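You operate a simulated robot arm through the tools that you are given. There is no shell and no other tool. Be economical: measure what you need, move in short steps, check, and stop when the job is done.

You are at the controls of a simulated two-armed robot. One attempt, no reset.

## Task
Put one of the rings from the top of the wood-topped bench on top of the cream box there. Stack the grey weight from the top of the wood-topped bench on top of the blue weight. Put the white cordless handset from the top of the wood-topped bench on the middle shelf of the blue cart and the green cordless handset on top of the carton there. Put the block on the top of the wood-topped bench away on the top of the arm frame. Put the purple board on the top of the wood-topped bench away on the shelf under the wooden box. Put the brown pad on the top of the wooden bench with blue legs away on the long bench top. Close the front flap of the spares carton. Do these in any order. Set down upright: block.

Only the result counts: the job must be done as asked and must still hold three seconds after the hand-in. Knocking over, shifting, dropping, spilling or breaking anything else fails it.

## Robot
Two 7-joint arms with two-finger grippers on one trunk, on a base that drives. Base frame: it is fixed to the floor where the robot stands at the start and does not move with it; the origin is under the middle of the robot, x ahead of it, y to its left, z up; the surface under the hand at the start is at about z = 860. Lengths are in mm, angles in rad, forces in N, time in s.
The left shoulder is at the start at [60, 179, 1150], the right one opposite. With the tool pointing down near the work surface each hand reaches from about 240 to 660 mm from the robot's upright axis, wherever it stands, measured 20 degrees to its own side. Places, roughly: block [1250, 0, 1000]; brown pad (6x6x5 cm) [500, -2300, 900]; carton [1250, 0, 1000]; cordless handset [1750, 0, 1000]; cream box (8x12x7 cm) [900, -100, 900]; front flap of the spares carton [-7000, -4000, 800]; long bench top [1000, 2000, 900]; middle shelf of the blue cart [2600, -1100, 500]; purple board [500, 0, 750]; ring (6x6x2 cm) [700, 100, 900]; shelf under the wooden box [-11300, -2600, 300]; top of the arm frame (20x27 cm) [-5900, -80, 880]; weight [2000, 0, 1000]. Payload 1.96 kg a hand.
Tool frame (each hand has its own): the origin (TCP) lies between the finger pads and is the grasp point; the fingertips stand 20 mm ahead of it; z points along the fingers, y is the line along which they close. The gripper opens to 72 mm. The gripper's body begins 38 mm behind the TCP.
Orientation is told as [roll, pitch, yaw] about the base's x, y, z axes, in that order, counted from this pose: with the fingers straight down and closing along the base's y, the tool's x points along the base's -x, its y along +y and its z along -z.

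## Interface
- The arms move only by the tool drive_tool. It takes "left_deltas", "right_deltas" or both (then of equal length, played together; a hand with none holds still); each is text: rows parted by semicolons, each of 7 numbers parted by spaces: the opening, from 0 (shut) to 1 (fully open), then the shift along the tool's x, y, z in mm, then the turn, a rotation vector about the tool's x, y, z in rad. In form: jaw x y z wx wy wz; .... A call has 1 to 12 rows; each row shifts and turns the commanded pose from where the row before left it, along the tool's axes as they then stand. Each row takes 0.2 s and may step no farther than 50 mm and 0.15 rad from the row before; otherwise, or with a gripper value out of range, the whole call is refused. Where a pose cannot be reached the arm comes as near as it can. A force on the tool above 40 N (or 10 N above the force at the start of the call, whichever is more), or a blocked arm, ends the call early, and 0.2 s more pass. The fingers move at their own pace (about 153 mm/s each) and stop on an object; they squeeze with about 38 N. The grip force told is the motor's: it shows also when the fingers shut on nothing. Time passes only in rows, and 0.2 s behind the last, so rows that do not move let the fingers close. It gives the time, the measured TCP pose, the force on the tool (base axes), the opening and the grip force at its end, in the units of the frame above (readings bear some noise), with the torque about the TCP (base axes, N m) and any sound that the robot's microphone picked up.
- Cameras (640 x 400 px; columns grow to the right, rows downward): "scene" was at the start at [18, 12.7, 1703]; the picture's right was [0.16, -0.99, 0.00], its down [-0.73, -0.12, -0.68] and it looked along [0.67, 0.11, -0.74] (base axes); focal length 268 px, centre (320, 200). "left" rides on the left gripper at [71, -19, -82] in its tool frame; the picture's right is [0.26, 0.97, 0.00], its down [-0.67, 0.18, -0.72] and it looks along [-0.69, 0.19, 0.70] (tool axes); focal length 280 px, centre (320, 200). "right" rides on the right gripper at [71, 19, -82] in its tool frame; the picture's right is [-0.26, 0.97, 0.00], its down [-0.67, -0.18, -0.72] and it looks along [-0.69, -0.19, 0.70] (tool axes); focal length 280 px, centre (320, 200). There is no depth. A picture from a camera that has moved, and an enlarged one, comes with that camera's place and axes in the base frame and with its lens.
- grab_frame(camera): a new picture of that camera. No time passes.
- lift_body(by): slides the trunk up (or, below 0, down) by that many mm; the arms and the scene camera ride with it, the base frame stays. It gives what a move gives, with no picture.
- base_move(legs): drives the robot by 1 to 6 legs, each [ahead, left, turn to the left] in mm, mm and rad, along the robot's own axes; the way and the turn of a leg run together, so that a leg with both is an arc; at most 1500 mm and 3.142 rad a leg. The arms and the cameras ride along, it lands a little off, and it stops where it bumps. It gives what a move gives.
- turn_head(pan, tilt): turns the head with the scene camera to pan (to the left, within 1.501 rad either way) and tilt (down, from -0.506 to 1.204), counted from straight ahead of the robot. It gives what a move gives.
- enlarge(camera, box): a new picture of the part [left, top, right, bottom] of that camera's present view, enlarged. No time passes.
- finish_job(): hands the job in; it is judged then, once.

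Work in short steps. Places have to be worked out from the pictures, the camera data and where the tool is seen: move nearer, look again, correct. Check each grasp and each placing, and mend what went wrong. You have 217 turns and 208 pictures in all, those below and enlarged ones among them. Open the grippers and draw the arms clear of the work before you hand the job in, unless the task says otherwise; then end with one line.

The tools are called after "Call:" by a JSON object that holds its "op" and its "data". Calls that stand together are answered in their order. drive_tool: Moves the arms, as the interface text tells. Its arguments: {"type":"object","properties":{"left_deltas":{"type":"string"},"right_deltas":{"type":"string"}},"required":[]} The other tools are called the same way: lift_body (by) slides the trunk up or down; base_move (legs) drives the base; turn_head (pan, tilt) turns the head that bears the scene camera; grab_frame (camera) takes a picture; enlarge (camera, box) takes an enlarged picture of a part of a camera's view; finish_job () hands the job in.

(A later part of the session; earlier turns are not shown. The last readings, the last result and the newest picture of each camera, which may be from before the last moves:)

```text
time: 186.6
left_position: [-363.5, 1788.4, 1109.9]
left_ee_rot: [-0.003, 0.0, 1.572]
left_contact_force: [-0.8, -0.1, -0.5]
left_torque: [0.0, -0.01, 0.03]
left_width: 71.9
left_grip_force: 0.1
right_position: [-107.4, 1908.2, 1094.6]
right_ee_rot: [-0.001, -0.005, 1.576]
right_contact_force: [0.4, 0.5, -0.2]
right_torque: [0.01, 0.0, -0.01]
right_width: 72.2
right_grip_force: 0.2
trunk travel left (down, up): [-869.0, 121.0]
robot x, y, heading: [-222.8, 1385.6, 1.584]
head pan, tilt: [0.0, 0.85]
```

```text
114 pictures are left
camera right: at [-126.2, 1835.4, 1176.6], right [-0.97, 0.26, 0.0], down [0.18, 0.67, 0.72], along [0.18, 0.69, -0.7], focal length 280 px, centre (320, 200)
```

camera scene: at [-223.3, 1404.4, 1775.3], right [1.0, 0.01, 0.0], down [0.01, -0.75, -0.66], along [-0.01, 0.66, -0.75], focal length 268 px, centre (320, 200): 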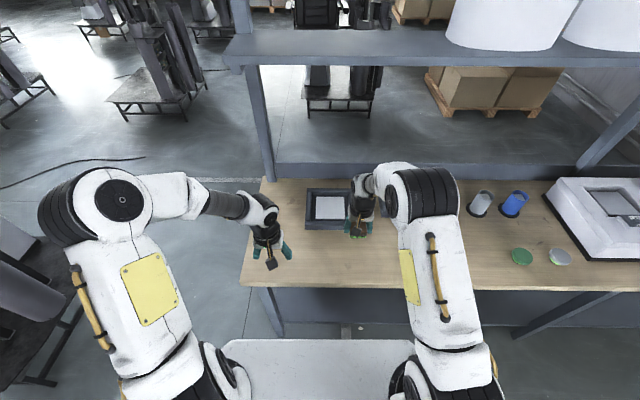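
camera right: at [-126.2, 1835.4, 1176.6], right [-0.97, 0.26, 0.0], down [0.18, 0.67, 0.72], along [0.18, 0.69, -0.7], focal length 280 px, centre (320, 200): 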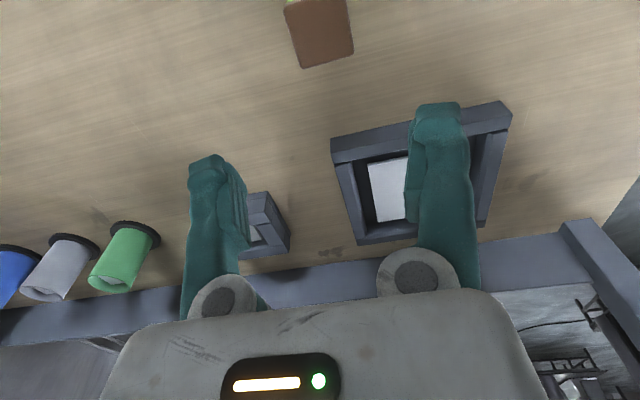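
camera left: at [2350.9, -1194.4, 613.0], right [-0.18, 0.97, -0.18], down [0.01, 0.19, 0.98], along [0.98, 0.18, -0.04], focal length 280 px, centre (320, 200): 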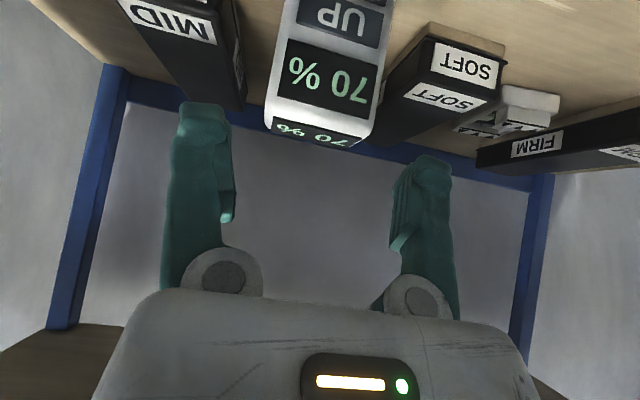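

Pad is on the long bench. Now back off, turn round and go to the first bench's left side, between the purple board and the block.

Call:
{"op": "base_move", "data": {"legs": [[-700, 0, 0], [0, 0, -3.14], [0, 1120, -0.013], [120, 0, 0]]}}

Call:
{"op": "grab_frame", "data": {"camera": "scene"}}

Call:
{"op": "grab_frame", "data": {"camera": "left"}}

Call:
{"op": "grab_frame", "data": {"camera": "right"}}

```text
time: 203.8
left_position: [1046.5, 204.6, 1111.8]
left_ee_rot: [-0.002, -0.002, -1.551]
left_contact_force: [0.4, 0.4, -0.1]
left_torque: [0.0, 0.03, 0.01]
left_width: 71.9
left_grip_force: 0.1
right_position: [793.5, 81.4, 1095.7]
right_ee_rot: [-0.001, -0.006, -1.547]
right_contact_force: [0.1, 0.9, 0.5]
right_torque: [0.01, -0.02, 0.01]
right_width: 72.1
right_grip_force: 0.1
trunk travel left (down, up): [-869.0, 121.0]
robot x, y, heading: [897.4, 600.9, -1.541]
head pan, tilt: [0.0, 0.85]
```

```text
113 pictures are left
camera scene: at [899.5, 586.5, 1775.3], right [-1.0, -0.03, 0.0], down [-0.02, 0.75, -0.66], along [0.02, -0.66, -0.75], focal length 268 px, centre (320, 200)
```

scene: 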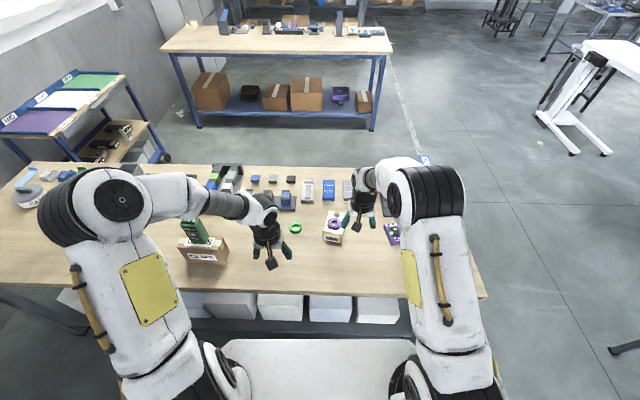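

```text
112 pictures are left
camera left: at [1025.9, 275.5, 1191.2], right [0.96, 0.28, 0.0], down [0.2, -0.67, 0.72], along [0.2, -0.69, -0.7], focal length 280 px, centre (320, 200)
```

left: 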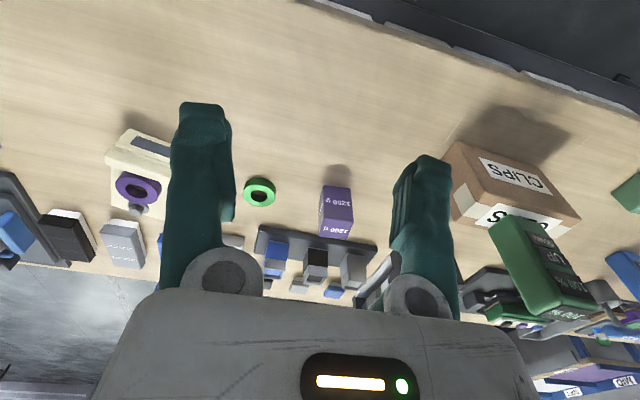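

```text
111 pictures are left
camera right: at [811.6, 152.2, 1176.9], right [0.97, -0.24, 0.0], down [-0.17, -0.67, 0.72], along [-0.17, -0.7, -0.69], focal length 280 px, centre (320, 200)
```

right: 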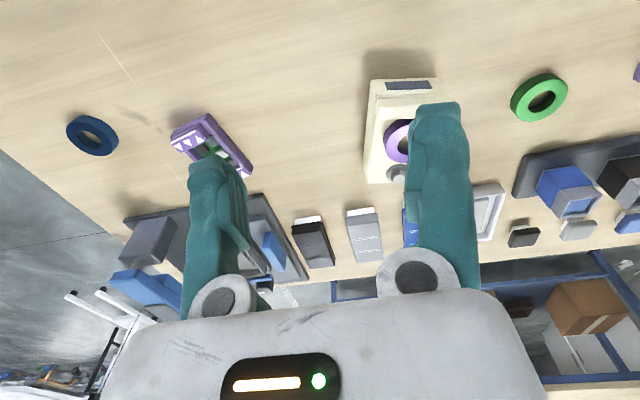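

Call:
{"op": "enlarge", "data": {"camera": "left", "box": [288, 170, 384, 250]}}

Call:
{"op": "enlarge", "data": {"camera": "scene", "box": [360, 200, 440, 260]}}

```text
5.00 times, centred on (336, 210) of left
camera zoom: at [1025.9, 275.5, 1191.2], right [0.96, 0.28, 0.0], down [0.2, -0.67, 0.72], along [0.2, -0.69, -0.7], focal length 1402 px, centre (240, 150)
```

zoom: 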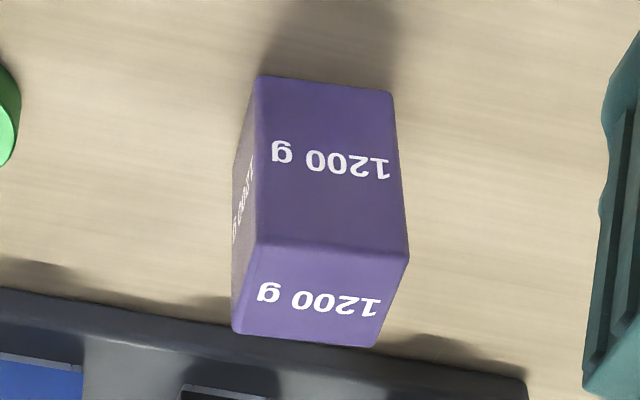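

```text
6.67 times, centred on (400, 230) of scene
camera zoom: at [899.5, 586.5, 1775.3], right [-1.0, -0.03, 0.0], down [-0.02, 0.75, -0.66], along [0.02, -0.66, -0.75], focal length 1788 px, centre (-213, 0)
```

zoom: 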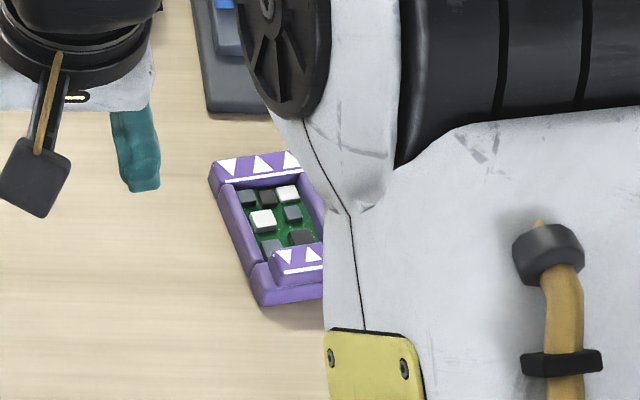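

Call:
{"op": "enlarge", "data": {"camera": "right", "box": [150, 90, 278, 190]}}

```text
4.00 times, centred on (214, 140) of right
camera zoom: at [811.6, 152.2, 1176.9], right [0.97, -0.24, 0.0], down [-0.17, -0.67, 0.72], along [-0.17, -0.7, -0.69], focal length 1122 px, centre (744, 440)
```

zoom: 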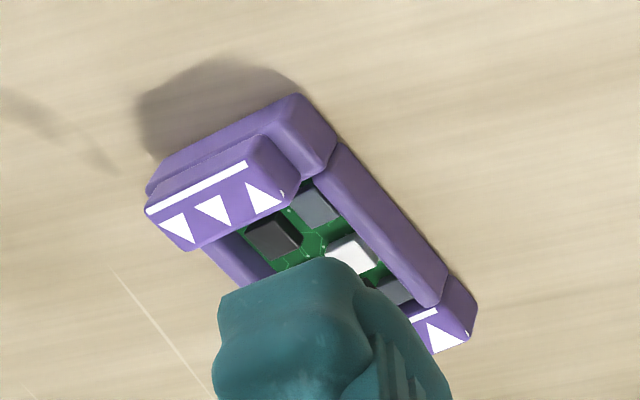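

Block: upright, 44×43×70 mm, centre ≈ (1141,−35), turned +0.1. Board is a purple frame with raised ends, at about (620,−28). I square up and move nearer.

Call:
{"op": "base_move", "data": {"legs": [[70, 0, -0.03]]}}

```text
time: 204.8
left_position: [1034.6, 134.3, 1110.6]
left_ee_rot: [-0.003, -0.004, -1.582]
left_contact_force: [-0.1, -0.2, -0.7]
left_torque: [-0.02, 0.02, 0.01]
left_width: 71.8
left_grip_force: 0.0
right_position: [779.8, 17.1, 1097.2]
right_ee_rot: [0.0, -0.009, -1.578]
right_contact_force: [0.4, 0.4, 0.9]
right_torque: [0.0, 0.02, 0.02]
right_width: 72.2
right_grip_force: 0.0
trunk travel left (down, up): [-869.0, 121.0]
robot x, y, heading: [897.5, 532.0, -1.574]
head pan, tilt: [0.0, 0.85]
```

Call:
{"op": "drive_tool", "data": {"left_deltas": "1 -33.8 21.3 18 0 0 0;1 -33.8 21.3 18 0 0 0;1 -33.8 21.3 18 0 0 0;1 -33.8 21.3 18 0 0 0;1 -33.8 21.3 18 0 0 0;1 0 0 0 0 0 -0.11;1 0 0 0 0 0 0"}}

Call:
{"op": "grab_frame", "data": {"camera": "left"}}

```text
time: 206.4
left_position: [1139.9, -40.4, 1020.2]
left_ee_rot: [-0.002, -0.001, -1.472]
left_contact_force: [0.3, 0.2, 0.9]
left_torque: [0.0, -0.01, 0.0]
left_width: 71.9
left_grip_force: 0.0
right_position: [779.3, 14.7, 1096.3]
right_ee_rot: [-0.001, -0.005, -1.579]
right_contact_force: [0.0, 1.2, 0.9]
right_torque: [0.01, 0.02, 0.02]
right_width: 72.1
right_grip_force: 0.1
trunk travel left (down, up): [-869.0, 121.0]
robot x, y, heading: [899.8, 536.9, -1.576]
head pan, tilt: [0.0, 0.85]
```

```text
107 pictures are left
camera left: at [1114.4, 28.8, 1100.8], right [0.93, 0.36, 0.0], down [0.25, -0.65, 0.72], along [0.25, -0.67, -0.7], focal length 280 px, centre (320, 200)
```

left: 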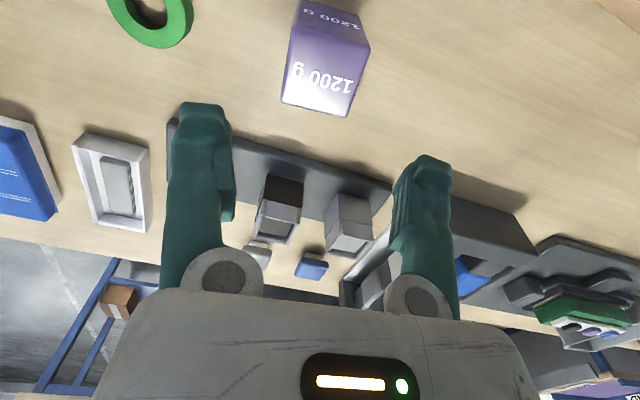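

Call:
{"op": "drive_tool", "data": {"left_deltas": "1 6 -1 37 0 0 0;1 0 0 40 0 0 0;1 0 0 40 0 0 0;1 0 0 0 0 0 0;0 0 0 0 0 0 0;0 0 0 0 0 0 0;0 0 0 0 0 0 0"}}

Call:
{"op": "grab_frame", "data": {"camera": "left"}}

```text
time: 208.0
left_position: [1139.4, -34.8, 902.8]
left_ee_rot: [-0.004, 0.0, -1.471]
left_contact_force: [2.5, -1.0, 1.0]
left_torque: [-0.31, 0.12, 0.12]
left_width: 48.7
left_grip_force: 38.4
right_position: [780.3, 14.7, 1095.4]
right_ee_rot: [-0.002, -0.006, -1.577]
right_contact_force: [-0.2, -0.1, -0.4]
right_torque: [0.0, -0.01, -0.01]
right_width: 72.0
right_grip_force: 0.0
trunk travel left (down, up): [-869.0, 121.0]
robot x, y, heading: [899.1, 535.8, -1.574]
head pan, tilt: [0.0, 0.85]
```

```text
106 pictures are left
camera left: at [1113.5, 34.5, 983.8], right [0.93, 0.36, 0.0], down [0.25, -0.65, 0.72], along [0.25, -0.67, -0.7], focal length 280 px, centre (320, 200)
```

left: 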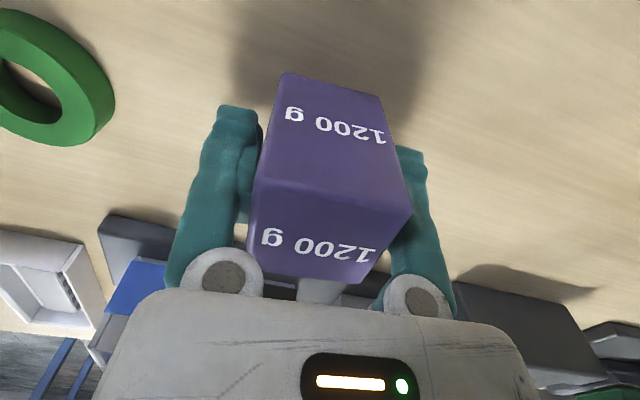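

Block gripped (48.7 mm). Lift and draw back.

Call:
{"op": "drive_tool", "data": {"left_deltas": "0 0 0 -25 0 0 0;0 0 0 -40 0 0 0;0 0 0 -40 0 0 0;0 0 0 -40 0 0 0;0 40 -10 -20 0 0 0;0 40 -20 -15 0 0 0;0 40 -20 0 0 0 0;0 40 -20 0 0 0 0;0 0 0 0 0 0 0"}}

Call:
{"op": "base_move", "data": {"legs": [[0, -75, 0]]}}

Call:
{"op": "grab_frame", "data": {"camera": "right"}}

Call:
{"op": "grab_frame", "data": {"camera": "scene"}}

```text
time: 210.0
left_position: [1053.5, 117.0, 1081.6]
left_ee_rot: [-0.004, 0.0, -1.472]
left_contact_force: [-0.1, 0.6, -11.7]
left_torque: [0.0, 0.02, -0.03]
left_width: 49.0
left_grip_force: 38.7
right_position: [778.6, 13.9, 1095.1]
right_ee_rot: [-0.003, -0.003, -1.578]
right_contact_force: [0.0, -0.5, -0.3]
right_torque: [0.0, -0.01, 0.01]
right_width: 72.0
right_grip_force: 0.2
trunk travel left (down, up): [-869.0, 121.0]
robot x, y, heading: [899.6, 536.5, -1.573]
head pan, tilt: [0.0, 0.85]
```

```text
time: 211.1
left_position: [981.1, 117.8, 1081.7]
left_ee_rot: [-0.005, -0.001, -1.472]
left_contact_force: [0.5, 0.6, -12.1]
left_torque: [0.06, 0.0, 0.0]
left_width: 48.8
left_grip_force: 38.1
right_position: [708.2, 14.1, 1095.2]
right_ee_rot: [-0.004, -0.004, -1.574]
right_contact_force: [0.7, -1.4, 0.1]
right_torque: [-0.03, -0.02, 0.02]
right_width: 71.9
right_grip_force: 0.1
trunk travel left (down, up): [-869.0, 121.0]
robot x, y, heading: [824.3, 538.9, -1.57]
head pan, tilt: [0.0, 0.85]
```

```text
105 pictures are left
camera right: at [728.3, 84.6, 1176.5], right [0.96, -0.27, 0.0], down [-0.18, -0.67, 0.72], along [-0.19, -0.69, -0.69], focal length 280 px, centre (320, 200)
```

right: 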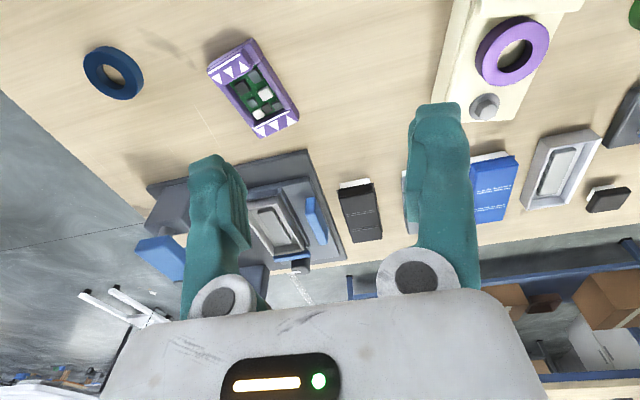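

```text
104 pictures are left
camera scene: at [830.4, 515.0, 1775.2], right [-1.0, 0.0, 0.0], down [0.0, 0.75, -0.66], along [0.0, -0.66, -0.75], focal length 268 px, centre (320, 200)
```

scene: 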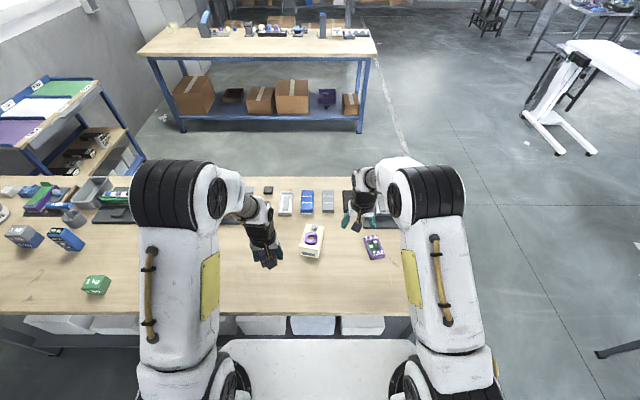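

Call:
{"op": "enlarge", "data": {"camera": "right", "box": [200, 30, 312, 140]}}

Call:
{"op": "enlarge", "data": {"camera": "scene", "box": [340, 220, 412, 270]}}

```text
3.64 times, centred on (256, 85) of right
camera zoom: at [728.3, 84.6, 1176.5], right [0.96, -0.27, 0.0], down [-0.18, -0.67, 0.72], along [-0.19, -0.69, -0.69], focal length 1020 px, centre (553, 618)
```

zoom: 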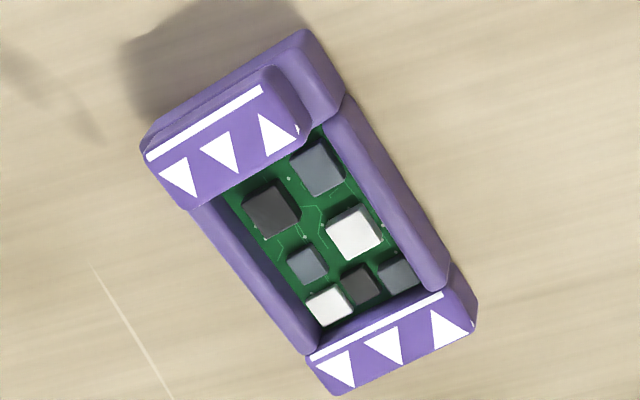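

```text
8.00 times, centred on (376, 245) of scene
camera zoom: at [830.4, 515.0, 1775.2], right [-1.0, 0.0, 0.0], down [0.0, 0.75, -0.66], along [0.0, -0.66, -0.75], focal length 2145 px, centre (-128, -160)
```

zoom: 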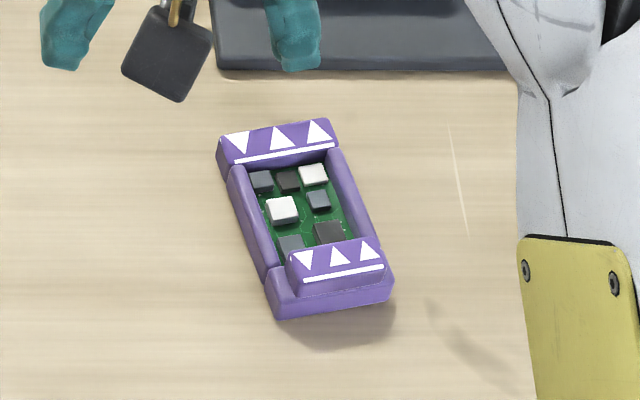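

Board measured: centre ≈ (624,−32), ~57 mm wide, ~95 mm long, turned +0.23. To be able to slide it onto a low shelf later I'll grip it near its near end with a tilted hand. I lower the trunk 100 mm, then pose the right hand.

Call:
{"op": "lift_body", "data": {"by": -100}}

Call:
{"op": "drive_tool", "data": {"right_deltas": "1 11 -34 3 0 0 0;1 11 -34 3 0 0 0;1 11 -34 3 0 0 0;1 0 0 0 0 0 -0.115;1 0 0 0 0 0 -0.115;1 0 0 0 0 -0.15 0;1 0 0 0 0 -0.15 0;1 0 0 0 0 -0.15 0;1 0 0 0 0 -0.15 0;1 0 0 0 0 0 0"}}

Call:
{"op": "grab_frame", "data": {"camera": "right"}}

```text
time: 212.4
left_position: [977.9, 117.7, 981.3]
left_ee_rot: [-0.001, 0.0, -1.47]
left_contact_force: [-0.8, 0.3, -11.9]
left_torque: [0.03, -0.01, -0.02]
left_width: 48.7
left_grip_force: 38.0
right_position: [705.1, 13.7, 995.4]
right_ee_rot: [0.001, -0.005, -1.576]
right_contact_force: [-0.8, 0.0, 0.1]
right_torque: [-0.03, 0.04, 0.01]
right_width: 72.0
right_grip_force: 0.1
trunk travel left (down, up): [-769.0, 221.0]
robot x, y, heading: [827.4, 536.5, -1.57]
head pan, tilt: [0.0, 0.85]
```

```text
time: 214.6
left_position: [979.1, 117.9, 981.1]
left_ee_rot: [-0.002, 0.002, -1.471]
left_contact_force: [-1.1, -1.5, -11.6]
left_torque: [0.01, 0.02, 0.0]
left_width: 48.9
left_grip_force: 37.6
right_position: [604.5, 47.4, 985.3]
right_ee_rot: [-0.003, -0.605, -1.344]
right_contact_force: [0.5, -1.1, -0.9]
right_torque: [-0.01, -0.02, 0.0]
right_width: 71.9
right_grip_force: 0.0
trunk travel left (down, up): [-769.0, 221.0]
robot x, y, heading: [825.5, 533.5, -1.569]
head pan, tilt: [0.0, 0.85]
```

```text
101 pictures are left
camera right: at [600.1, 153.1, 1012.8], right [0.99, 0.01, 0.15], down [-0.14, -0.18, 0.97], along [0.03, -0.98, -0.18], focal length 280 px, centre (320, 200)
```

right: 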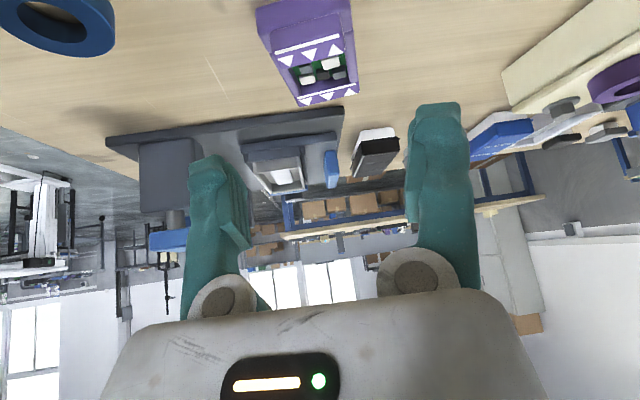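

Tilt achieved. Grip point (615,−8,885): I advance along the tool axis most of the way, then check.

Call:
{"op": "drive_tool", "data": {"right_deltas": "1 10.5 -2.4 30 0 0 0;1 0 0 38 0 0 0;1 0 0 0 0 0 0"}}

Call:
{"op": "grab_frame", "data": {"camera": "right"}}

```text
time: 215.4
left_position: [978.4, 117.7, 982.6]
left_ee_rot: [-0.002, 0.0, -1.471]
left_contact_force: [-0.5, 0.2, -11.5]
left_torque: [0.02, 0.02, 0.0]
left_width: 49.0
left_grip_force: 38.4
right_position: [607.6, 19.1, 924.3]
right_ee_rot: [-0.001, -0.604, -1.345]
right_contact_force: [0.8, 0.7, 0.9]
right_torque: [-0.05, 0.02, 0.02]
right_width: 72.1
right_grip_force: 0.1
trunk travel left (down, up): [-769.0, 221.0]
robot x, y, heading: [826.0, 535.1, -1.574]
head pan, tilt: [0.0, 0.85]
```

```text
100 pictures are left
camera right: at [603.7, 124.3, 951.0], right [0.99, 0.0, 0.15], down [-0.14, -0.18, 0.97], along [0.03, -0.98, -0.18], focal length 280 px, centre (320, 200)
```

right: 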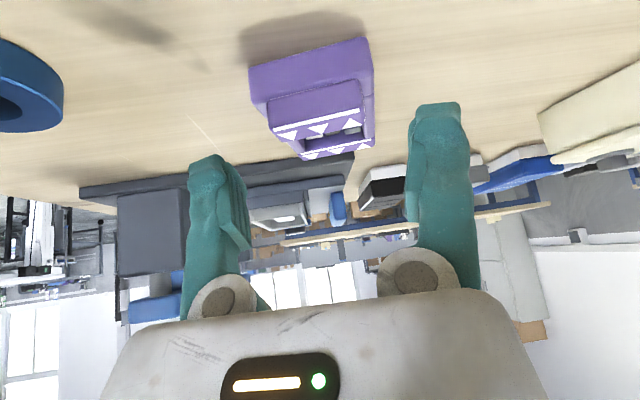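

Call:
{"op": "drive_tool", "data": {"right_deltas": "1 -1.4 1.4 30 0 0 0;1 0 0 15 0 0 0;1 0 0 3 0 0 0;1 0 0 0 0 0 0"}}

Call:
{"op": "grab_frame", "data": {"camera": "right"}}

```text
time: 216.4
left_position: [979.9, 117.1, 982.2]
left_ee_rot: [-0.003, 0.001, -1.471]
left_contact_force: [-0.8, -0.1, -12.5]
left_torque: [0.02, -0.01, 0.02]
left_width: 48.6
left_grip_force: 38.2
right_position: [614.6, -9.6, 885.2]
right_ee_rot: [-0.002, -0.602, -1.345]
right_contact_force: [0.6, 0.1, -0.3]
right_torque: [0.0, 0.0, 0.02]
right_width: 71.8
right_grip_force: 0.1
trunk travel left (down, up): [-769.0, 221.0]
robot x, y, heading: [825.7, 532.5, -1.571]
head pan, tilt: [0.0, 0.85]
```

```text
99 pictures are left
camera right: at [611.2, 96.2, 911.8], right [0.99, 0.0, 0.15], down [-0.14, -0.19, 0.97], along [0.03, -0.98, -0.18], focal length 280 px, centre (320, 200)
```

right: 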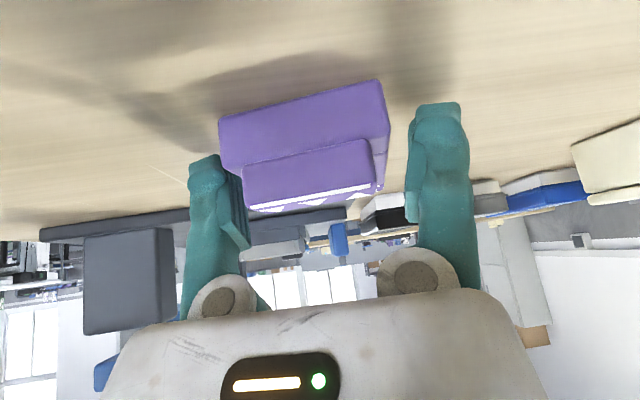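

Fingers straddle the near end without contact force. Close.

Call:
{"op": "drive_tool", "data": {"right_deltas": "0.6 0 0 0 0 0 0;0 0 0 0 0 0 0;0 0 0 0 0 0 0;0 0 0 0 0 0 0"}}

Call:
{"op": "grab_frame", "data": {"camera": "right"}}

```text
time: 217.4
left_position: [978.6, 117.5, 982.5]
left_ee_rot: [-0.002, -0.001, -1.472]
left_contact_force: [0.3, 0.4, -11.7]
left_torque: [0.04, 0.0, -0.02]
left_width: 48.8
left_grip_force: 38.3
right_position: [616.5, -9.3, 885.1]
right_ee_rot: [-0.001, -0.605, -1.345]
right_contact_force: [-1.0, 0.7, 1.2]
right_torque: [0.1, 0.09, 0.0]
right_width: 58.0
right_grip_force: 37.9
trunk travel left (down, up): [-769.0, 221.0]
robot x, y, heading: [822.4, 533.5, -1.571]
head pan, tilt: [0.0, 0.85]
```

```text
98 pictures are left
camera right: at [611.1, 96.5, 912.1], right [0.99, 0.0, 0.15], down [-0.14, -0.19, 0.97], along [0.03, -0.98, -0.18], focal length 280 px, centre (320, 200)
```

right: 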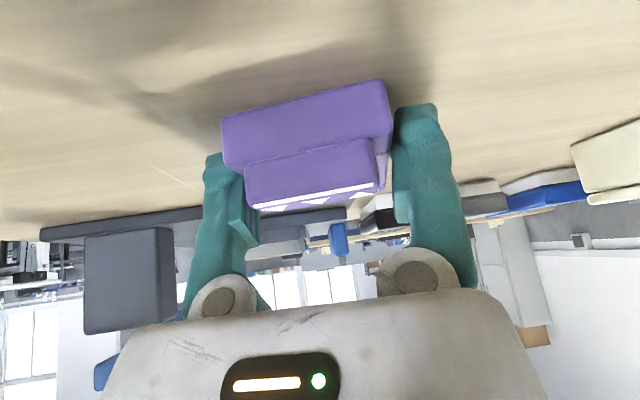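

Gripped at 58 mm. I lift with the trunk and check that it stays level.

Call:
{"op": "lift_body", "data": {"by": 150}}

Call:
{"op": "grab_frame", "data": {"camera": "right"}}

Call:
{"op": "enlarge", "data": {"camera": "scene", "box": [320, 190, 448, 290]}}

```text
time: 219.2
left_position: [978.1, 116.3, 1131.6]
left_ee_rot: [-0.001, 0.002, -1.473]
left_contact_force: [0.2, 0.1, -11.4]
left_torque: [0.0, -0.02, 0.02]
left_width: 48.7
left_grip_force: 37.7
right_position: [615.0, -9.5, 1035.1]
right_ee_rot: [-0.002, -0.604, -1.346]
right_contact_force: [-0.1, 0.2, -1.7]
right_torque: [0.04, -0.03, -0.02]
right_width: 57.7
right_grip_force: 38.0
trunk travel left (down, up): [-919.0, 71.0]
robot x, y, heading: [825.3, 535.5, -1.571]
head pan, tilt: [0.0, 0.85]
```

```text
97 pictures are left
camera right: at [611.1, 96.1, 1061.9], right [0.99, 0.0, 0.15], down [-0.14, -0.19, 0.97], along [0.03, -0.98, -0.18], focal length 280 px, centre (320, 200)
```

right: 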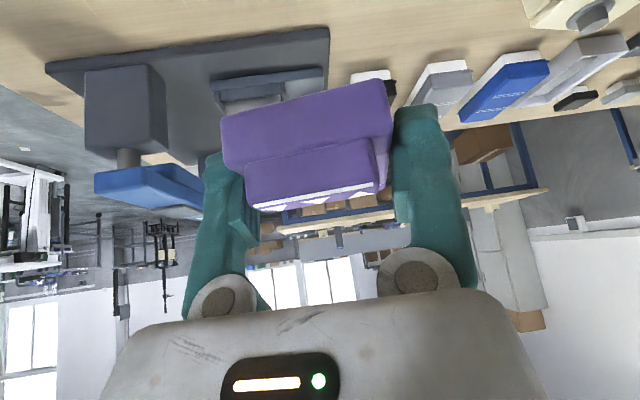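

```text
4.00 times, centred on (384, 240) of scene
camera zoom: at [825.9, 514.3, 1825.2], right [-1.0, 0.0, 0.0], down [0.0, 0.75, -0.66], along [0.0, -0.66, -0.75], focal length 1073 px, centre (64, 40)
```

zoom: 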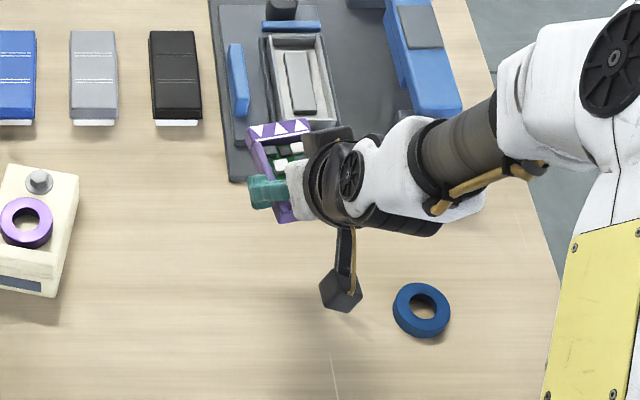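

Both items are held. I back off, turn to face −x and look across the hall.

Call:
{"op": "base_move", "data": {"legs": [[-250, 0, 0], [0, 0, -1.571]]}}

Call:
{"op": "turn_head", "data": {"pan": 0.0, "tilt": 0.35}}

Call:
{"op": "grab_frame", "data": {"camera": "scene"}}

```text
time: 224.8
left_position: [410.4, 628.4, 1132.7]
left_ee_rot: [-0.003, -0.001, -3.025]
left_contact_force: [0.2, -0.2, -11.9]
left_torque: [0.04, -0.02, 0.02]
left_width: 49.0
left_grip_force: 37.8
right_position: [278.5, 988.6, 1035.7]
right_ee_rot: [-0.002, -0.604, -2.9]
right_contact_force: [0.7, 0.4, -1.3]
right_torque: [0.01, -0.03, 0.02]
right_width: 57.5
right_grip_force: 38.3
trunk travel left (down, up): [-919.0, 71.0]
robot x, y, heading: [829.5, 787.3, -3.126]
head pan, tilt: [0.0, 0.85]
```

```text
time: 225.7
left_position: [410.7, 629.6, 1131.8]
left_ee_rot: [0.0, 0.003, -3.027]
left_contact_force: [-0.1, -0.3, -11.6]
left_torque: [0.01, -0.05, 0.01]
left_width: 48.9
left_grip_force: 38.2
right_position: [279.2, 990.0, 1035.1]
right_ee_rot: [-0.003, -0.604, -2.899]
right_contact_force: [1.1, -0.4, -1.3]
right_torque: [0.02, -0.02, 0.01]
right_width: 57.6
right_grip_force: 38.1
trunk travel left (down, up): [-919.0, 71.0]
robot x, y, heading: [823.2, 792.5, -3.129]
head pan, tilt: [0.0, 0.351]
```

```text
95 pictures are left
camera scene: at [790.0, 786.3, 1868.8], right [-0.02, 1.0, 0.0], down [0.35, 0.01, -0.94], along [-0.94, -0.01, -0.35], focal length 268 px, centre (320, 200)
```

scene: 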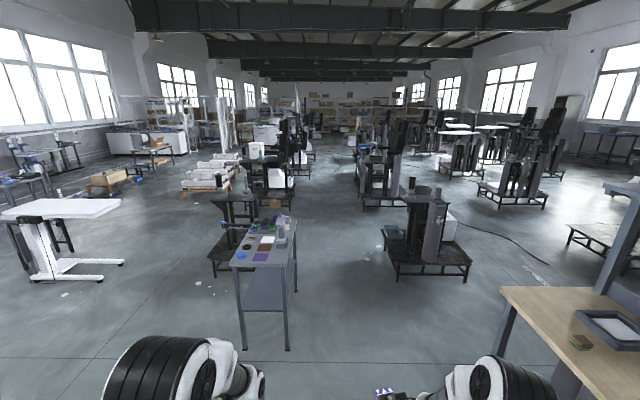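

Call:
{"op": "enlarge", "data": {"camera": "scene", "box": [190, 90, 350, 220]}}

Call:
{"op": "enlarge", "data": {"camera": "scene", "box": [90, 100, 250, 210]}}

```text
3.08 times, centred on (270, 155) of scene
camera zoom: at [790.0, 786.3, 1868.8], right [-0.02, 1.0, 0.0], down [0.35, 0.01, -0.94], along [-0.94, -0.01, -0.35], focal length 825 px, centre (474, 338)
```

zoom: 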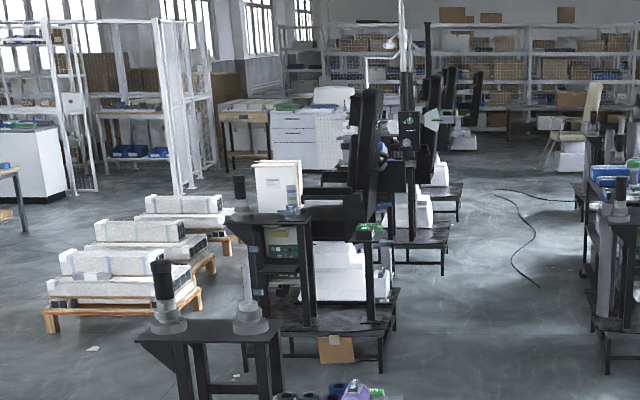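

```text
3.64 times, centred on (170, 155) of scene
camera zoom: at [790.0, 786.3, 1868.8], right [-0.02, 1.0, 0.0], down [0.35, 0.01, -0.94], along [-0.94, -0.01, -0.35], focal length 975 px, centre (866, 364)
```

zoom: 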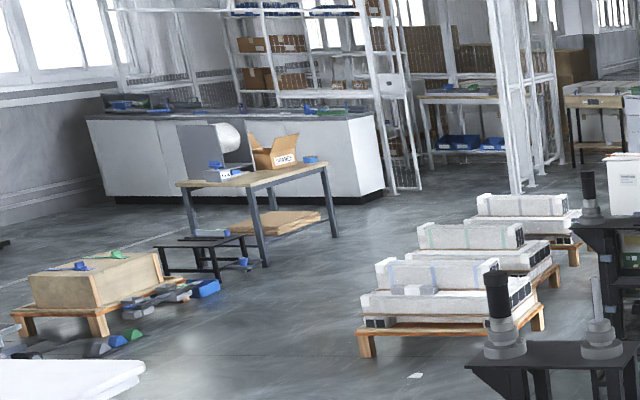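

The spares carton stands on a table to the left-rear, and the arm frame belongs to the machine row left of the central lane. I shift to the lane centre (y≈1030) and drive ahead to x≈−3000 to look.

Call:
{"op": "base_move", "data": {"legs": [[0, 0, -0.013], [0, -240, 0], [1400, 0, 0], [1400, 0, 0], [1000, 0, 0]]}}

Call:
{"op": "turn_head", "data": {"pan": 0.35, "tilt": 0.35}}

Call:
{"op": "grab_frame", "data": {"camera": "scene"}}

```text
time: 245.7
left_position: [-3372.7, 863.3, 1132.1]
left_ee_rot: [-0.003, 0.0, -3.034]
left_contact_force: [-0.3, 1.4, -11.6]
left_torque: [0.01, -0.03, 0.01]
left_width: 48.8
left_grip_force: 37.2
right_position: [-3500.7, 1226.3, 1035.8]
right_ee_rot: [-0.002, -0.603, -2.906]
right_contact_force: [0.1, -0.1, -1.7]
right_torque: [-0.03, -0.01, 0.01]
right_width: 57.3
right_grip_force: 37.5
trunk travel left (down, up): [-919.0, 71.0]
robot x, y, heading: [-2954.7, 1020.6, -3.134]
head pan, tilt: [0.0, 0.351]
```

```text
time: 246.5
left_position: [-3372.9, 863.3, 1131.7]
left_ee_rot: [0.0, 0.001, -3.035]
left_contact_force: [0.4, 0.3, -11.4]
left_torque: [-0.02, -0.01, 0.0]
left_width: 48.7
left_grip_force: 38.2
right_position: [-3502.2, 1225.0, 1034.5]
right_ee_rot: [-0.002, -0.605, -2.908]
right_contact_force: [-0.4, -0.1, -0.7]
right_torque: [0.03, -0.01, 0.0]
right_width: 57.2
right_grip_force: 37.8
trunk travel left (down, up): [-919.0, 71.0]
robot x, y, heading: [-2957.6, 1017.7, -3.135]
head pan, tilt: [0.351, 0.351]
```

```text
92 pictures are left
camera scene: at [-2986.1, 986.1, 1868.9], right [-0.35, 0.94, 0.0], down [0.32, 0.12, -0.94], along [-0.88, -0.33, -0.34], focal length 268 px, centre (320, 200)
```

scene: 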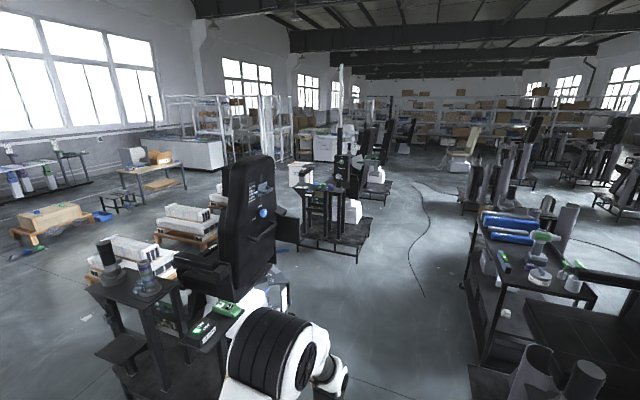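

Call:
{"op": "enlarge", "data": {"camera": "scene", "box": [270, 130, 398, 280]}}

```text
2.67 times, centred on (334, 205) of scene
camera zoom: at [-2986.1, 986.1, 1868.9], right [-0.35, 0.94, 0.0], down [0.32, 0.12, -0.94], along [-0.88, -0.33, -0.34], focal length 715 px, centre (283, 187)
```

zoom: 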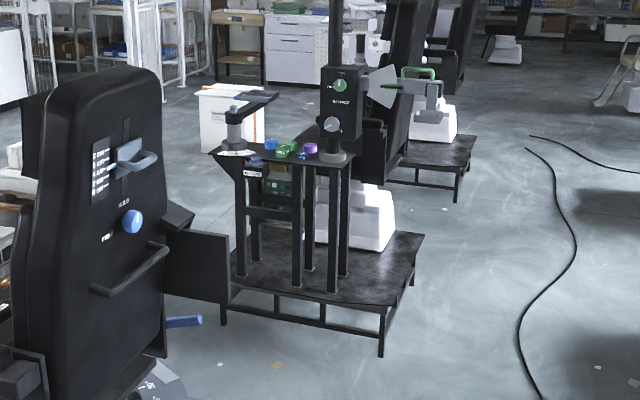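

The arm frame top plate is about at (−5900,−80), near the +x edge of its platform (platform x −5806…−6600, y −384…410). I go further along the lane and look into the gap between the machines.

Call:
{"op": "base_move", "data": {"legs": [[1400, 0, 0], [500, 0, 0]]}}

Call:
{"op": "turn_head", "data": {"pan": 0.9, "tilt": 0.6}}

Call:
{"op": "grab_frame", "data": {"camera": "scene"}}

```text
time: 256.0
left_position: [-5280.4, 859.3, 1132.4]
left_ee_rot: [-0.001, 0.0, -3.042]
left_contact_force: [0.1, -0.7, -12.0]
left_torque: [-0.01, 0.05, 0.02]
left_width: 48.6
left_grip_force: 37.9
right_position: [-5405.3, 1221.7, 1036.5]
right_ee_rot: [-0.002, -0.606, -2.914]
right_contact_force: [0.7, -0.3, -0.6]
right_torque: [0.02, -0.03, 0.01]
right_width: 57.2
right_grip_force: 37.9
trunk travel left (down, up): [-919.0, 71.0]
robot x, y, heading: [-4859.4, 1012.4, -3.138]
head pan, tilt: [0.351, 0.351]
```

```text
time: 257.0
left_position: [-5278.6, 858.7, 1131.4]
left_ee_rot: [0.0, 0.001, -3.041]
left_contact_force: [-0.5, -0.5, -11.6]
left_torque: [0.01, -0.03, -0.01]
left_width: 48.8
left_grip_force: 37.7
right_position: [-5406.8, 1221.3, 1034.7]
right_ee_rot: [-0.002, -0.605, -2.915]
right_contact_force: [-0.3, 0.0, -1.5]
right_torque: [0.01, -0.03, 0.02]
right_width: 57.4
right_grip_force: 38.3
trunk travel left (down, up): [-919.0, 71.0]
robot x, y, heading: [-4859.5, 1009.7, -3.139]
head pan, tilt: [0.901, 0.6]
```

```text
90 pictures are left
camera scene: at [-4859.1, 941.6, 1846.2], right [-0.78, 0.62, 0.0], down [0.35, 0.44, -0.82], along [-0.51, -0.65, -0.57], focal length 268 px, centre (320, 200)
```

scene: 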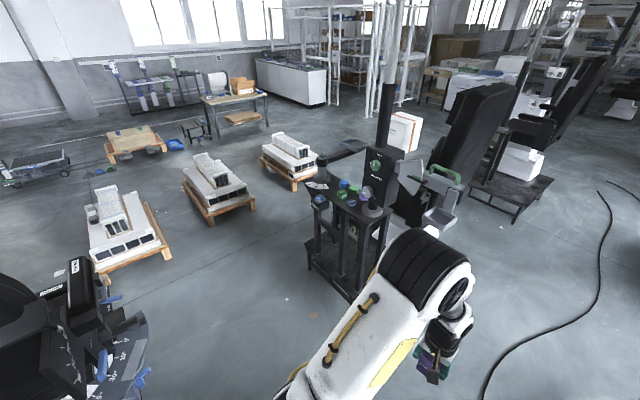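

Call:
{"op": "enlarge", "data": {"camera": "scene", "box": [280, 130, 480, 310]}}

```text
2.22 times, centred on (380, 220) of scene
camera zoom: at [-4859.1, 941.6, 1846.2], right [-0.78, 0.62, 0.0], down [0.35, 0.44, -0.82], along [-0.51, -0.65, -0.57], focal length 596 px, centre (187, 156)
```

zoom: 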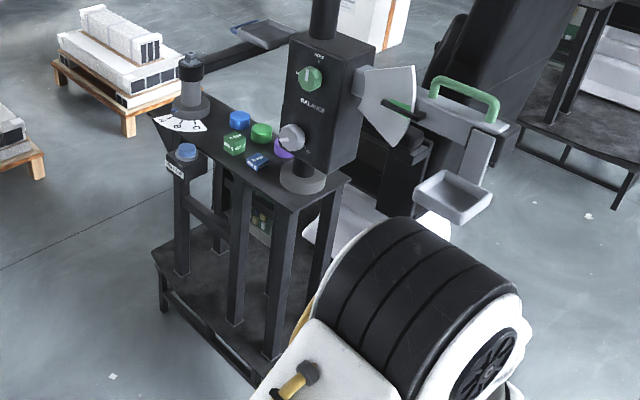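

The plate between its posts holds a 3×2 pattern of small pieces with one empty spot at about (−5865,−207). I retract the right hand, then position the robot in front of the frame.

Call:
{"op": "drive_tool", "data": {"right_deltas": "0 40 0 -27.5 0 0 0;0 40 0 -27.5 0 0 0;0 40 0 -27.5 0 0 0;0 36 0 -25 0 0 0;0 0 0 0 0 0 0"}}

Call:
{"op": "base_move", "data": {"legs": [[390, 0, 0], [0, 700, 0]]}}

Call:
{"op": "turn_head", "data": {"pan": 0.3, "tilt": 0.7}}

Call:
{"op": "grab_frame", "data": {"camera": "scene"}}

```text
time: 258.2
left_position: [-5279.9, 859.3, 1132.4]
left_ee_rot: [-0.001, 0.002, -3.044]
left_contact_force: [-0.5, 1.1, -11.5]
left_torque: [0.02, -0.04, 0.0]
left_width: 48.9
left_grip_force: 37.7
right_position: [-5221.9, 1263.8, 1034.7]
right_ee_rot: [-0.001, -0.602, -2.915]
right_contact_force: [0.0, 0.5, -1.2]
right_torque: [0.03, 0.0, 0.03]
right_width: 57.2
right_grip_force: 37.9
trunk travel left (down, up): [-919.0, 71.0]
robot x, y, heading: [-4859.0, 1008.2, -3.137]
head pan, tilt: [0.901, 0.6]
```

```text
time: 264.1
left_position: [-5671.4, 164.3, 1131.4]
left_ee_rot: [-0.001, 0.002, -3.046]
left_contact_force: [-0.5, -0.3, -10.8]
left_torque: [0.0, 0.01, -0.01]
left_width: 48.6
left_grip_force: 38.0
right_position: [-5610.4, 569.1, 1034.5]
right_ee_rot: [-0.002, -0.603, -2.923]
right_contact_force: [0.5, 0.4, -1.2]
right_torque: [-0.03, -0.03, 0.0]
right_width: 57.1
right_grip_force: 38.1
trunk travel left (down, up): [-919.0, 71.0]
robot x, y, heading: [-5254.6, 315.3, 3.141]
head pan, tilt: [0.901, 0.6]
```

```text
time: 265.1
left_position: [-5670.5, 164.5, 1132.0]
left_ee_rot: [-0.002, 0.004, -3.048]
left_contact_force: [-0.6, 0.0, -11.0]
left_torque: [0.0, -0.01, 0.02]
left_width: 48.9
left_grip_force: 38.3
right_position: [-5611.1, 568.0, 1033.7]
right_ee_rot: [-0.002, -0.604, -2.92]
right_contact_force: [0.0, -0.1, -1.5]
right_torque: [-0.01, -0.03, 0.02]
right_width: 57.0
right_grip_force: 38.6
trunk travel left (down, up): [-919.0, 71.0]
robot x, y, heading: [-5255.2, 313.7, 3.137]
head pan, tilt: [0.3, 0.7]
```

```text
88 pictures are left
camera scene: at [-5276.4, 288.7, 1837.5], right [-0.29, 0.96, 0.0], down [0.62, 0.19, -0.76], along [-0.73, -0.22, -0.64], focal length 268 px, centre (320, 200)
```

scene: 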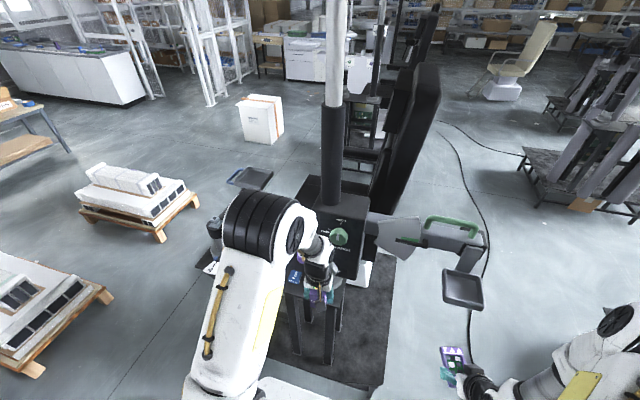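

Call:
{"op": "base_move", "data": {"legs": [[0, 360, 0]]}}

Call:
{"op": "grab_frame", "data": {"camera": "left"}}

Call:
{"op": "grab_frame", "data": {"camera": "scene"}}

```text
time: 267.4
left_position: [-5672.5, -201.2, 1131.5]
left_ee_rot: [-0.003, 0.002, -3.046]
left_contact_force: [0.3, 0.3, -11.6]
left_torque: [-0.01, -0.02, -0.02]
left_width: 48.5
left_grip_force: 38.3
right_position: [-5613.0, 203.6, 1033.9]
right_ee_rot: [0.001, -0.604, -2.921]
right_contact_force: [-0.3, -0.3, -1.3]
right_torque: [0.01, -0.05, 0.04]
right_width: 57.2
right_grip_force: 38.5
trunk travel left (down, up): [-919.0, 71.0]
robot x, y, heading: [-5255.7, -49.9, 3.138]
head pan, tilt: [0.3, 0.7]
```

```text
87 pictures are left
camera left: at [-5603.1, -175.5, 1213.2], right [0.35, -0.94, 0.0], down [-0.65, -0.25, 0.71], along [-0.67, -0.25, -0.7], focal length 280 px, centre (320, 200)
```

left: 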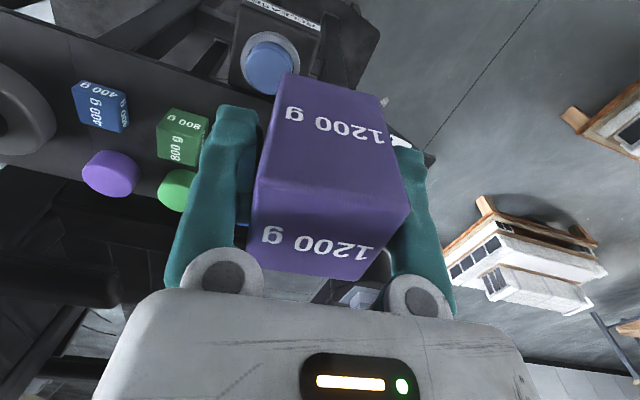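

```text
86 pictures are left
camera scene: at [-5277.7, -75.4, 1837.5], right [-0.29, 0.96, 0.0], down [0.62, 0.19, -0.76], along [-0.73, -0.22, -0.64], focal length 268 px, centre (320, 200)
```

scene: 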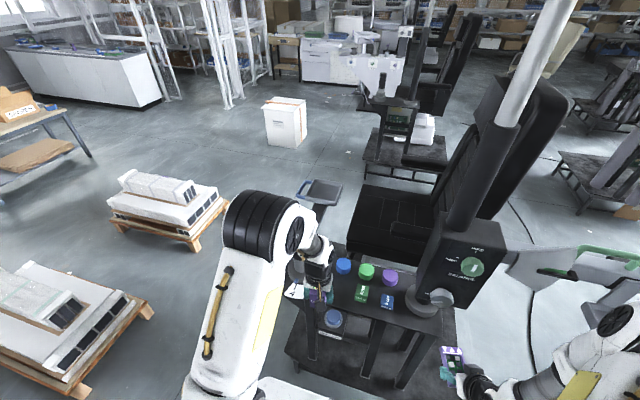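

Call:
{"op": "enlarge", "data": {"camera": "scene", "box": [270, 240, 430, 340]}}

```text
4.00 times, centred on (350, 290) of scene
camera zoom: at [-5277.7, -75.4, 1837.5], right [-0.29, 0.96, 0.0], down [0.62, 0.19, -0.76], along [-0.73, -0.22, -0.64], focal length 1073 px, centre (200, -160)
```

zoom: 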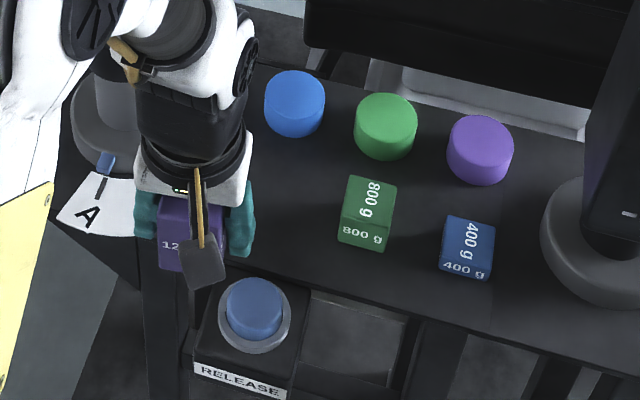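

The free spot is at about (−5848,−190), clear of the 800 g block, dial and the RELEASE button below the front edge. I edge ahead 80 mm and bring the block above it.

Call:
{"op": "base_move", "data": {"legs": [[80, 0, 0]]}}

Call:
{"op": "drive_tool", "data": {"left_deltas": "0 0 0 0 0 0 0.095;0 -32 -3.6 25 0 0 0;0 -32 -3.6 30 0 0 0;0 -32 -3.6 30 0 0 0;0 0 0 20 0 0 0;0 0 0 0 0 0 0"}}

Call:
{"op": "enlarge", "data": {"camera": "scene", "box": [270, 240, 430, 340]}}

Call:
{"op": "grab_frame", "data": {"camera": "left"}}

```text
time: 268.5
left_position: [-5747.7, -202.8, 1132.0]
left_ee_rot: [-0.002, -0.001, -3.045]
left_contact_force: [0.3, 0.7, -11.1]
left_torque: [0.0, -0.01, -0.01]
left_width: 48.9
left_grip_force: 37.9
right_position: [-5689.0, 203.4, 1035.5]
right_ee_rot: [-0.001, -0.607, -2.918]
right_contact_force: [-0.1, 0.0, -1.1]
right_torque: [-0.01, -0.02, 0.02]
right_width: 57.2
right_grip_force: 37.8
trunk travel left (down, up): [-919.0, 71.0]
robot x, y, heading: [-5330.4, -47.9, 3.133]
head pan, tilt: [0.3, 0.7]
```

```text
time: 269.9
left_position: [-5846.2, -191.5, 1026.5]
left_ee_rot: [-0.002, 0.004, -3.139]
left_contact_force: [-0.2, -0.2, -12.2]
left_torque: [0.03, -0.02, 0.01]
left_width: 49.0
left_grip_force: 37.7
right_position: [-5692.7, 203.5, 1035.6]
right_ee_rot: [-0.001, -0.604, -2.92]
right_contact_force: [-0.4, 0.7, -0.6]
right_torque: [-0.01, -0.02, 0.0]
right_width: 56.8
right_grip_force: 37.8
trunk travel left (down, up): [-919.0, 71.0]
robot x, y, heading: [-5332.6, -48.4, 3.145]
head pan, tilt: [0.3, 0.7]
```

```text
4.00 times, centred on (350, 290) of scene
camera zoom: at [-5358.1, -77.1, 1837.5], right [-0.29, 0.96, 0.0], down [0.62, 0.19, -0.76], along [-0.73, -0.22, -0.65], focal length 1073 px, centre (200, -160)
```

zoom: 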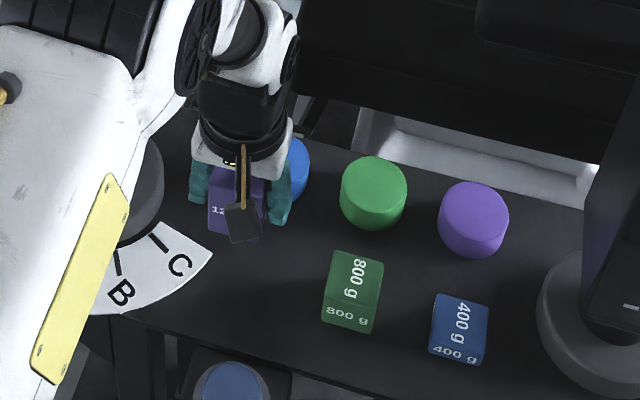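

```text
83 pictures are left
camera left: at [-5776.2, -172.9, 1107.8], right [0.26, -0.96, 0.0], down [-0.68, -0.19, 0.71], along [-0.69, -0.19, -0.7], focal length 280 px, centre (320, 200)
```

left: 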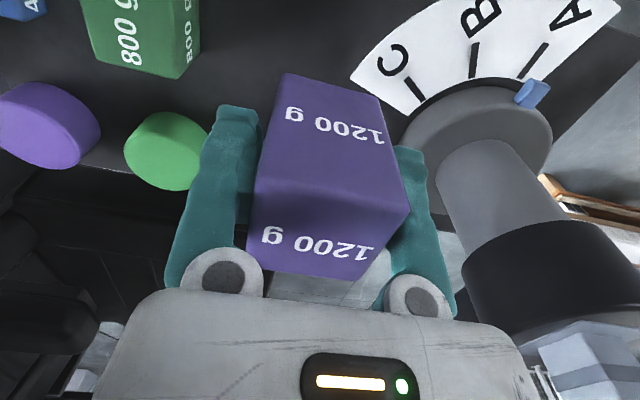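

The dial plate's tip comes near, so I shift 13 mm toward the 800 g block side, and lower to ~10 mm above.

Call:
{"op": "drive_tool", "data": {"left_deltas": "0 0 -13 20 0 0 0;0 0 0 35 0 0 0;0 0 0 33 0 0 0;0 0 0 0 0 0 0"}}

Call:
{"op": "enlarge", "data": {"camera": "scene", "box": [270, 240, 430, 340]}}

Call:
{"op": "grab_frame", "data": {"camera": "left"}}

```text
time: 270.9
left_position: [-5846.9, -178.6, 939.1]
left_ee_rot: [0.0, 0.002, -3.14]
left_contact_force: [0.7, 0.5, -12.5]
left_torque: [0.01, -0.04, 0.0]
left_width: 48.7
left_grip_force: 37.7
right_position: [-5691.2, 202.8, 1035.5]
right_ee_rot: [-0.001, -0.603, -2.921]
right_contact_force: [-0.2, 0.3, -1.8]
right_torque: [-0.03, -0.03, 0.0]
right_width: 57.0
right_grip_force: 37.9
trunk travel left (down, up): [-919.0, 71.0]
robot x, y, heading: [-5335.8, -53.7, 3.132]
head pan, tilt: [0.3, 0.7]
```

```text
4.00 times, centred on (350, 290) of scene
camera zoom: at [-5356.6, -76.5, 1837.5], right [-0.29, 0.96, 0.0], down [0.62, 0.19, -0.76], along [-0.73, -0.22, -0.64], focal length 1073 px, centre (200, -160)
```

zoom: 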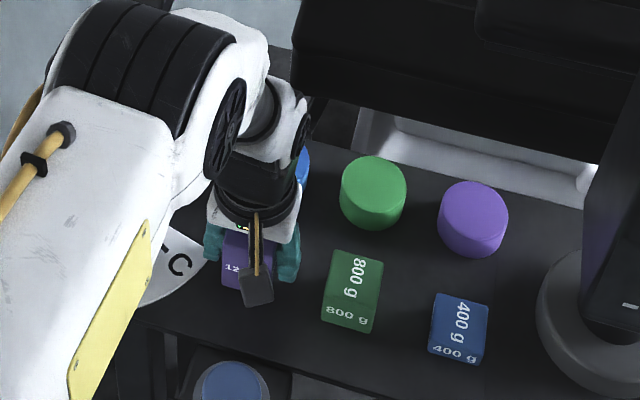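

```text
81 pictures are left
camera left: at [-5775.3, -159.5, 1020.2], right [0.26, -0.96, 0.0], down [-0.68, -0.18, 0.71], along [-0.69, -0.19, -0.7], focal length 280 px, centre (320, 200)
```

left: 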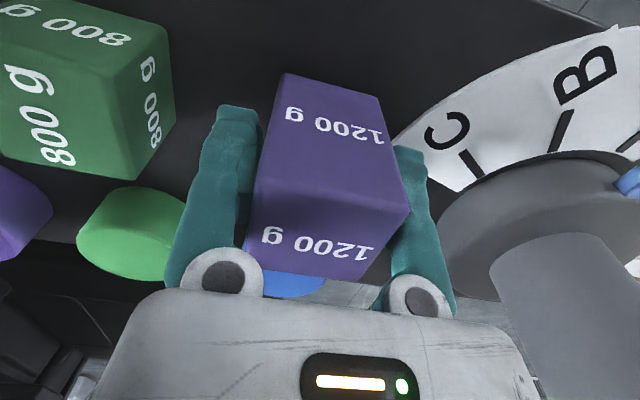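

Call:
{"op": "drive_tool", "data": {"left_deltas": "0 0 0 9 0 0 0;0 0 0 3 0 0 0;0 0 0 2 0 0 0;0 0 0 0 0 0 0"}}

```text
time: 271.5
left_position: [-5847.4, -177.9, 932.9]
left_ee_rot: [-0.003, -0.012, -3.14]
left_contact_force: [8.8, -1.8, 26.6]
left_torque: [0.19, -1.21, -0.09]
left_width: 49.0
left_grip_force: 38.1
right_position: [-5686.9, 204.4, 1036.3]
right_ee_rot: [-0.001, -0.606, -2.92]
right_contact_force: [-0.5, -0.6, -1.6]
right_torque: [0.0, -0.04, 0.02]
right_width: 57.0
right_grip_force: 38.1
trunk travel left (down, up): [-919.0, 71.0]
robot x, y, heading: [-5331.0, -51.9, 3.138]
head pan, tilt: [0.3, 0.7]
stopped in row 3 (left hand): the force on the tool passed its limit at 48 N (the readings are from after the stop); the commanded pose is now the measured one
```

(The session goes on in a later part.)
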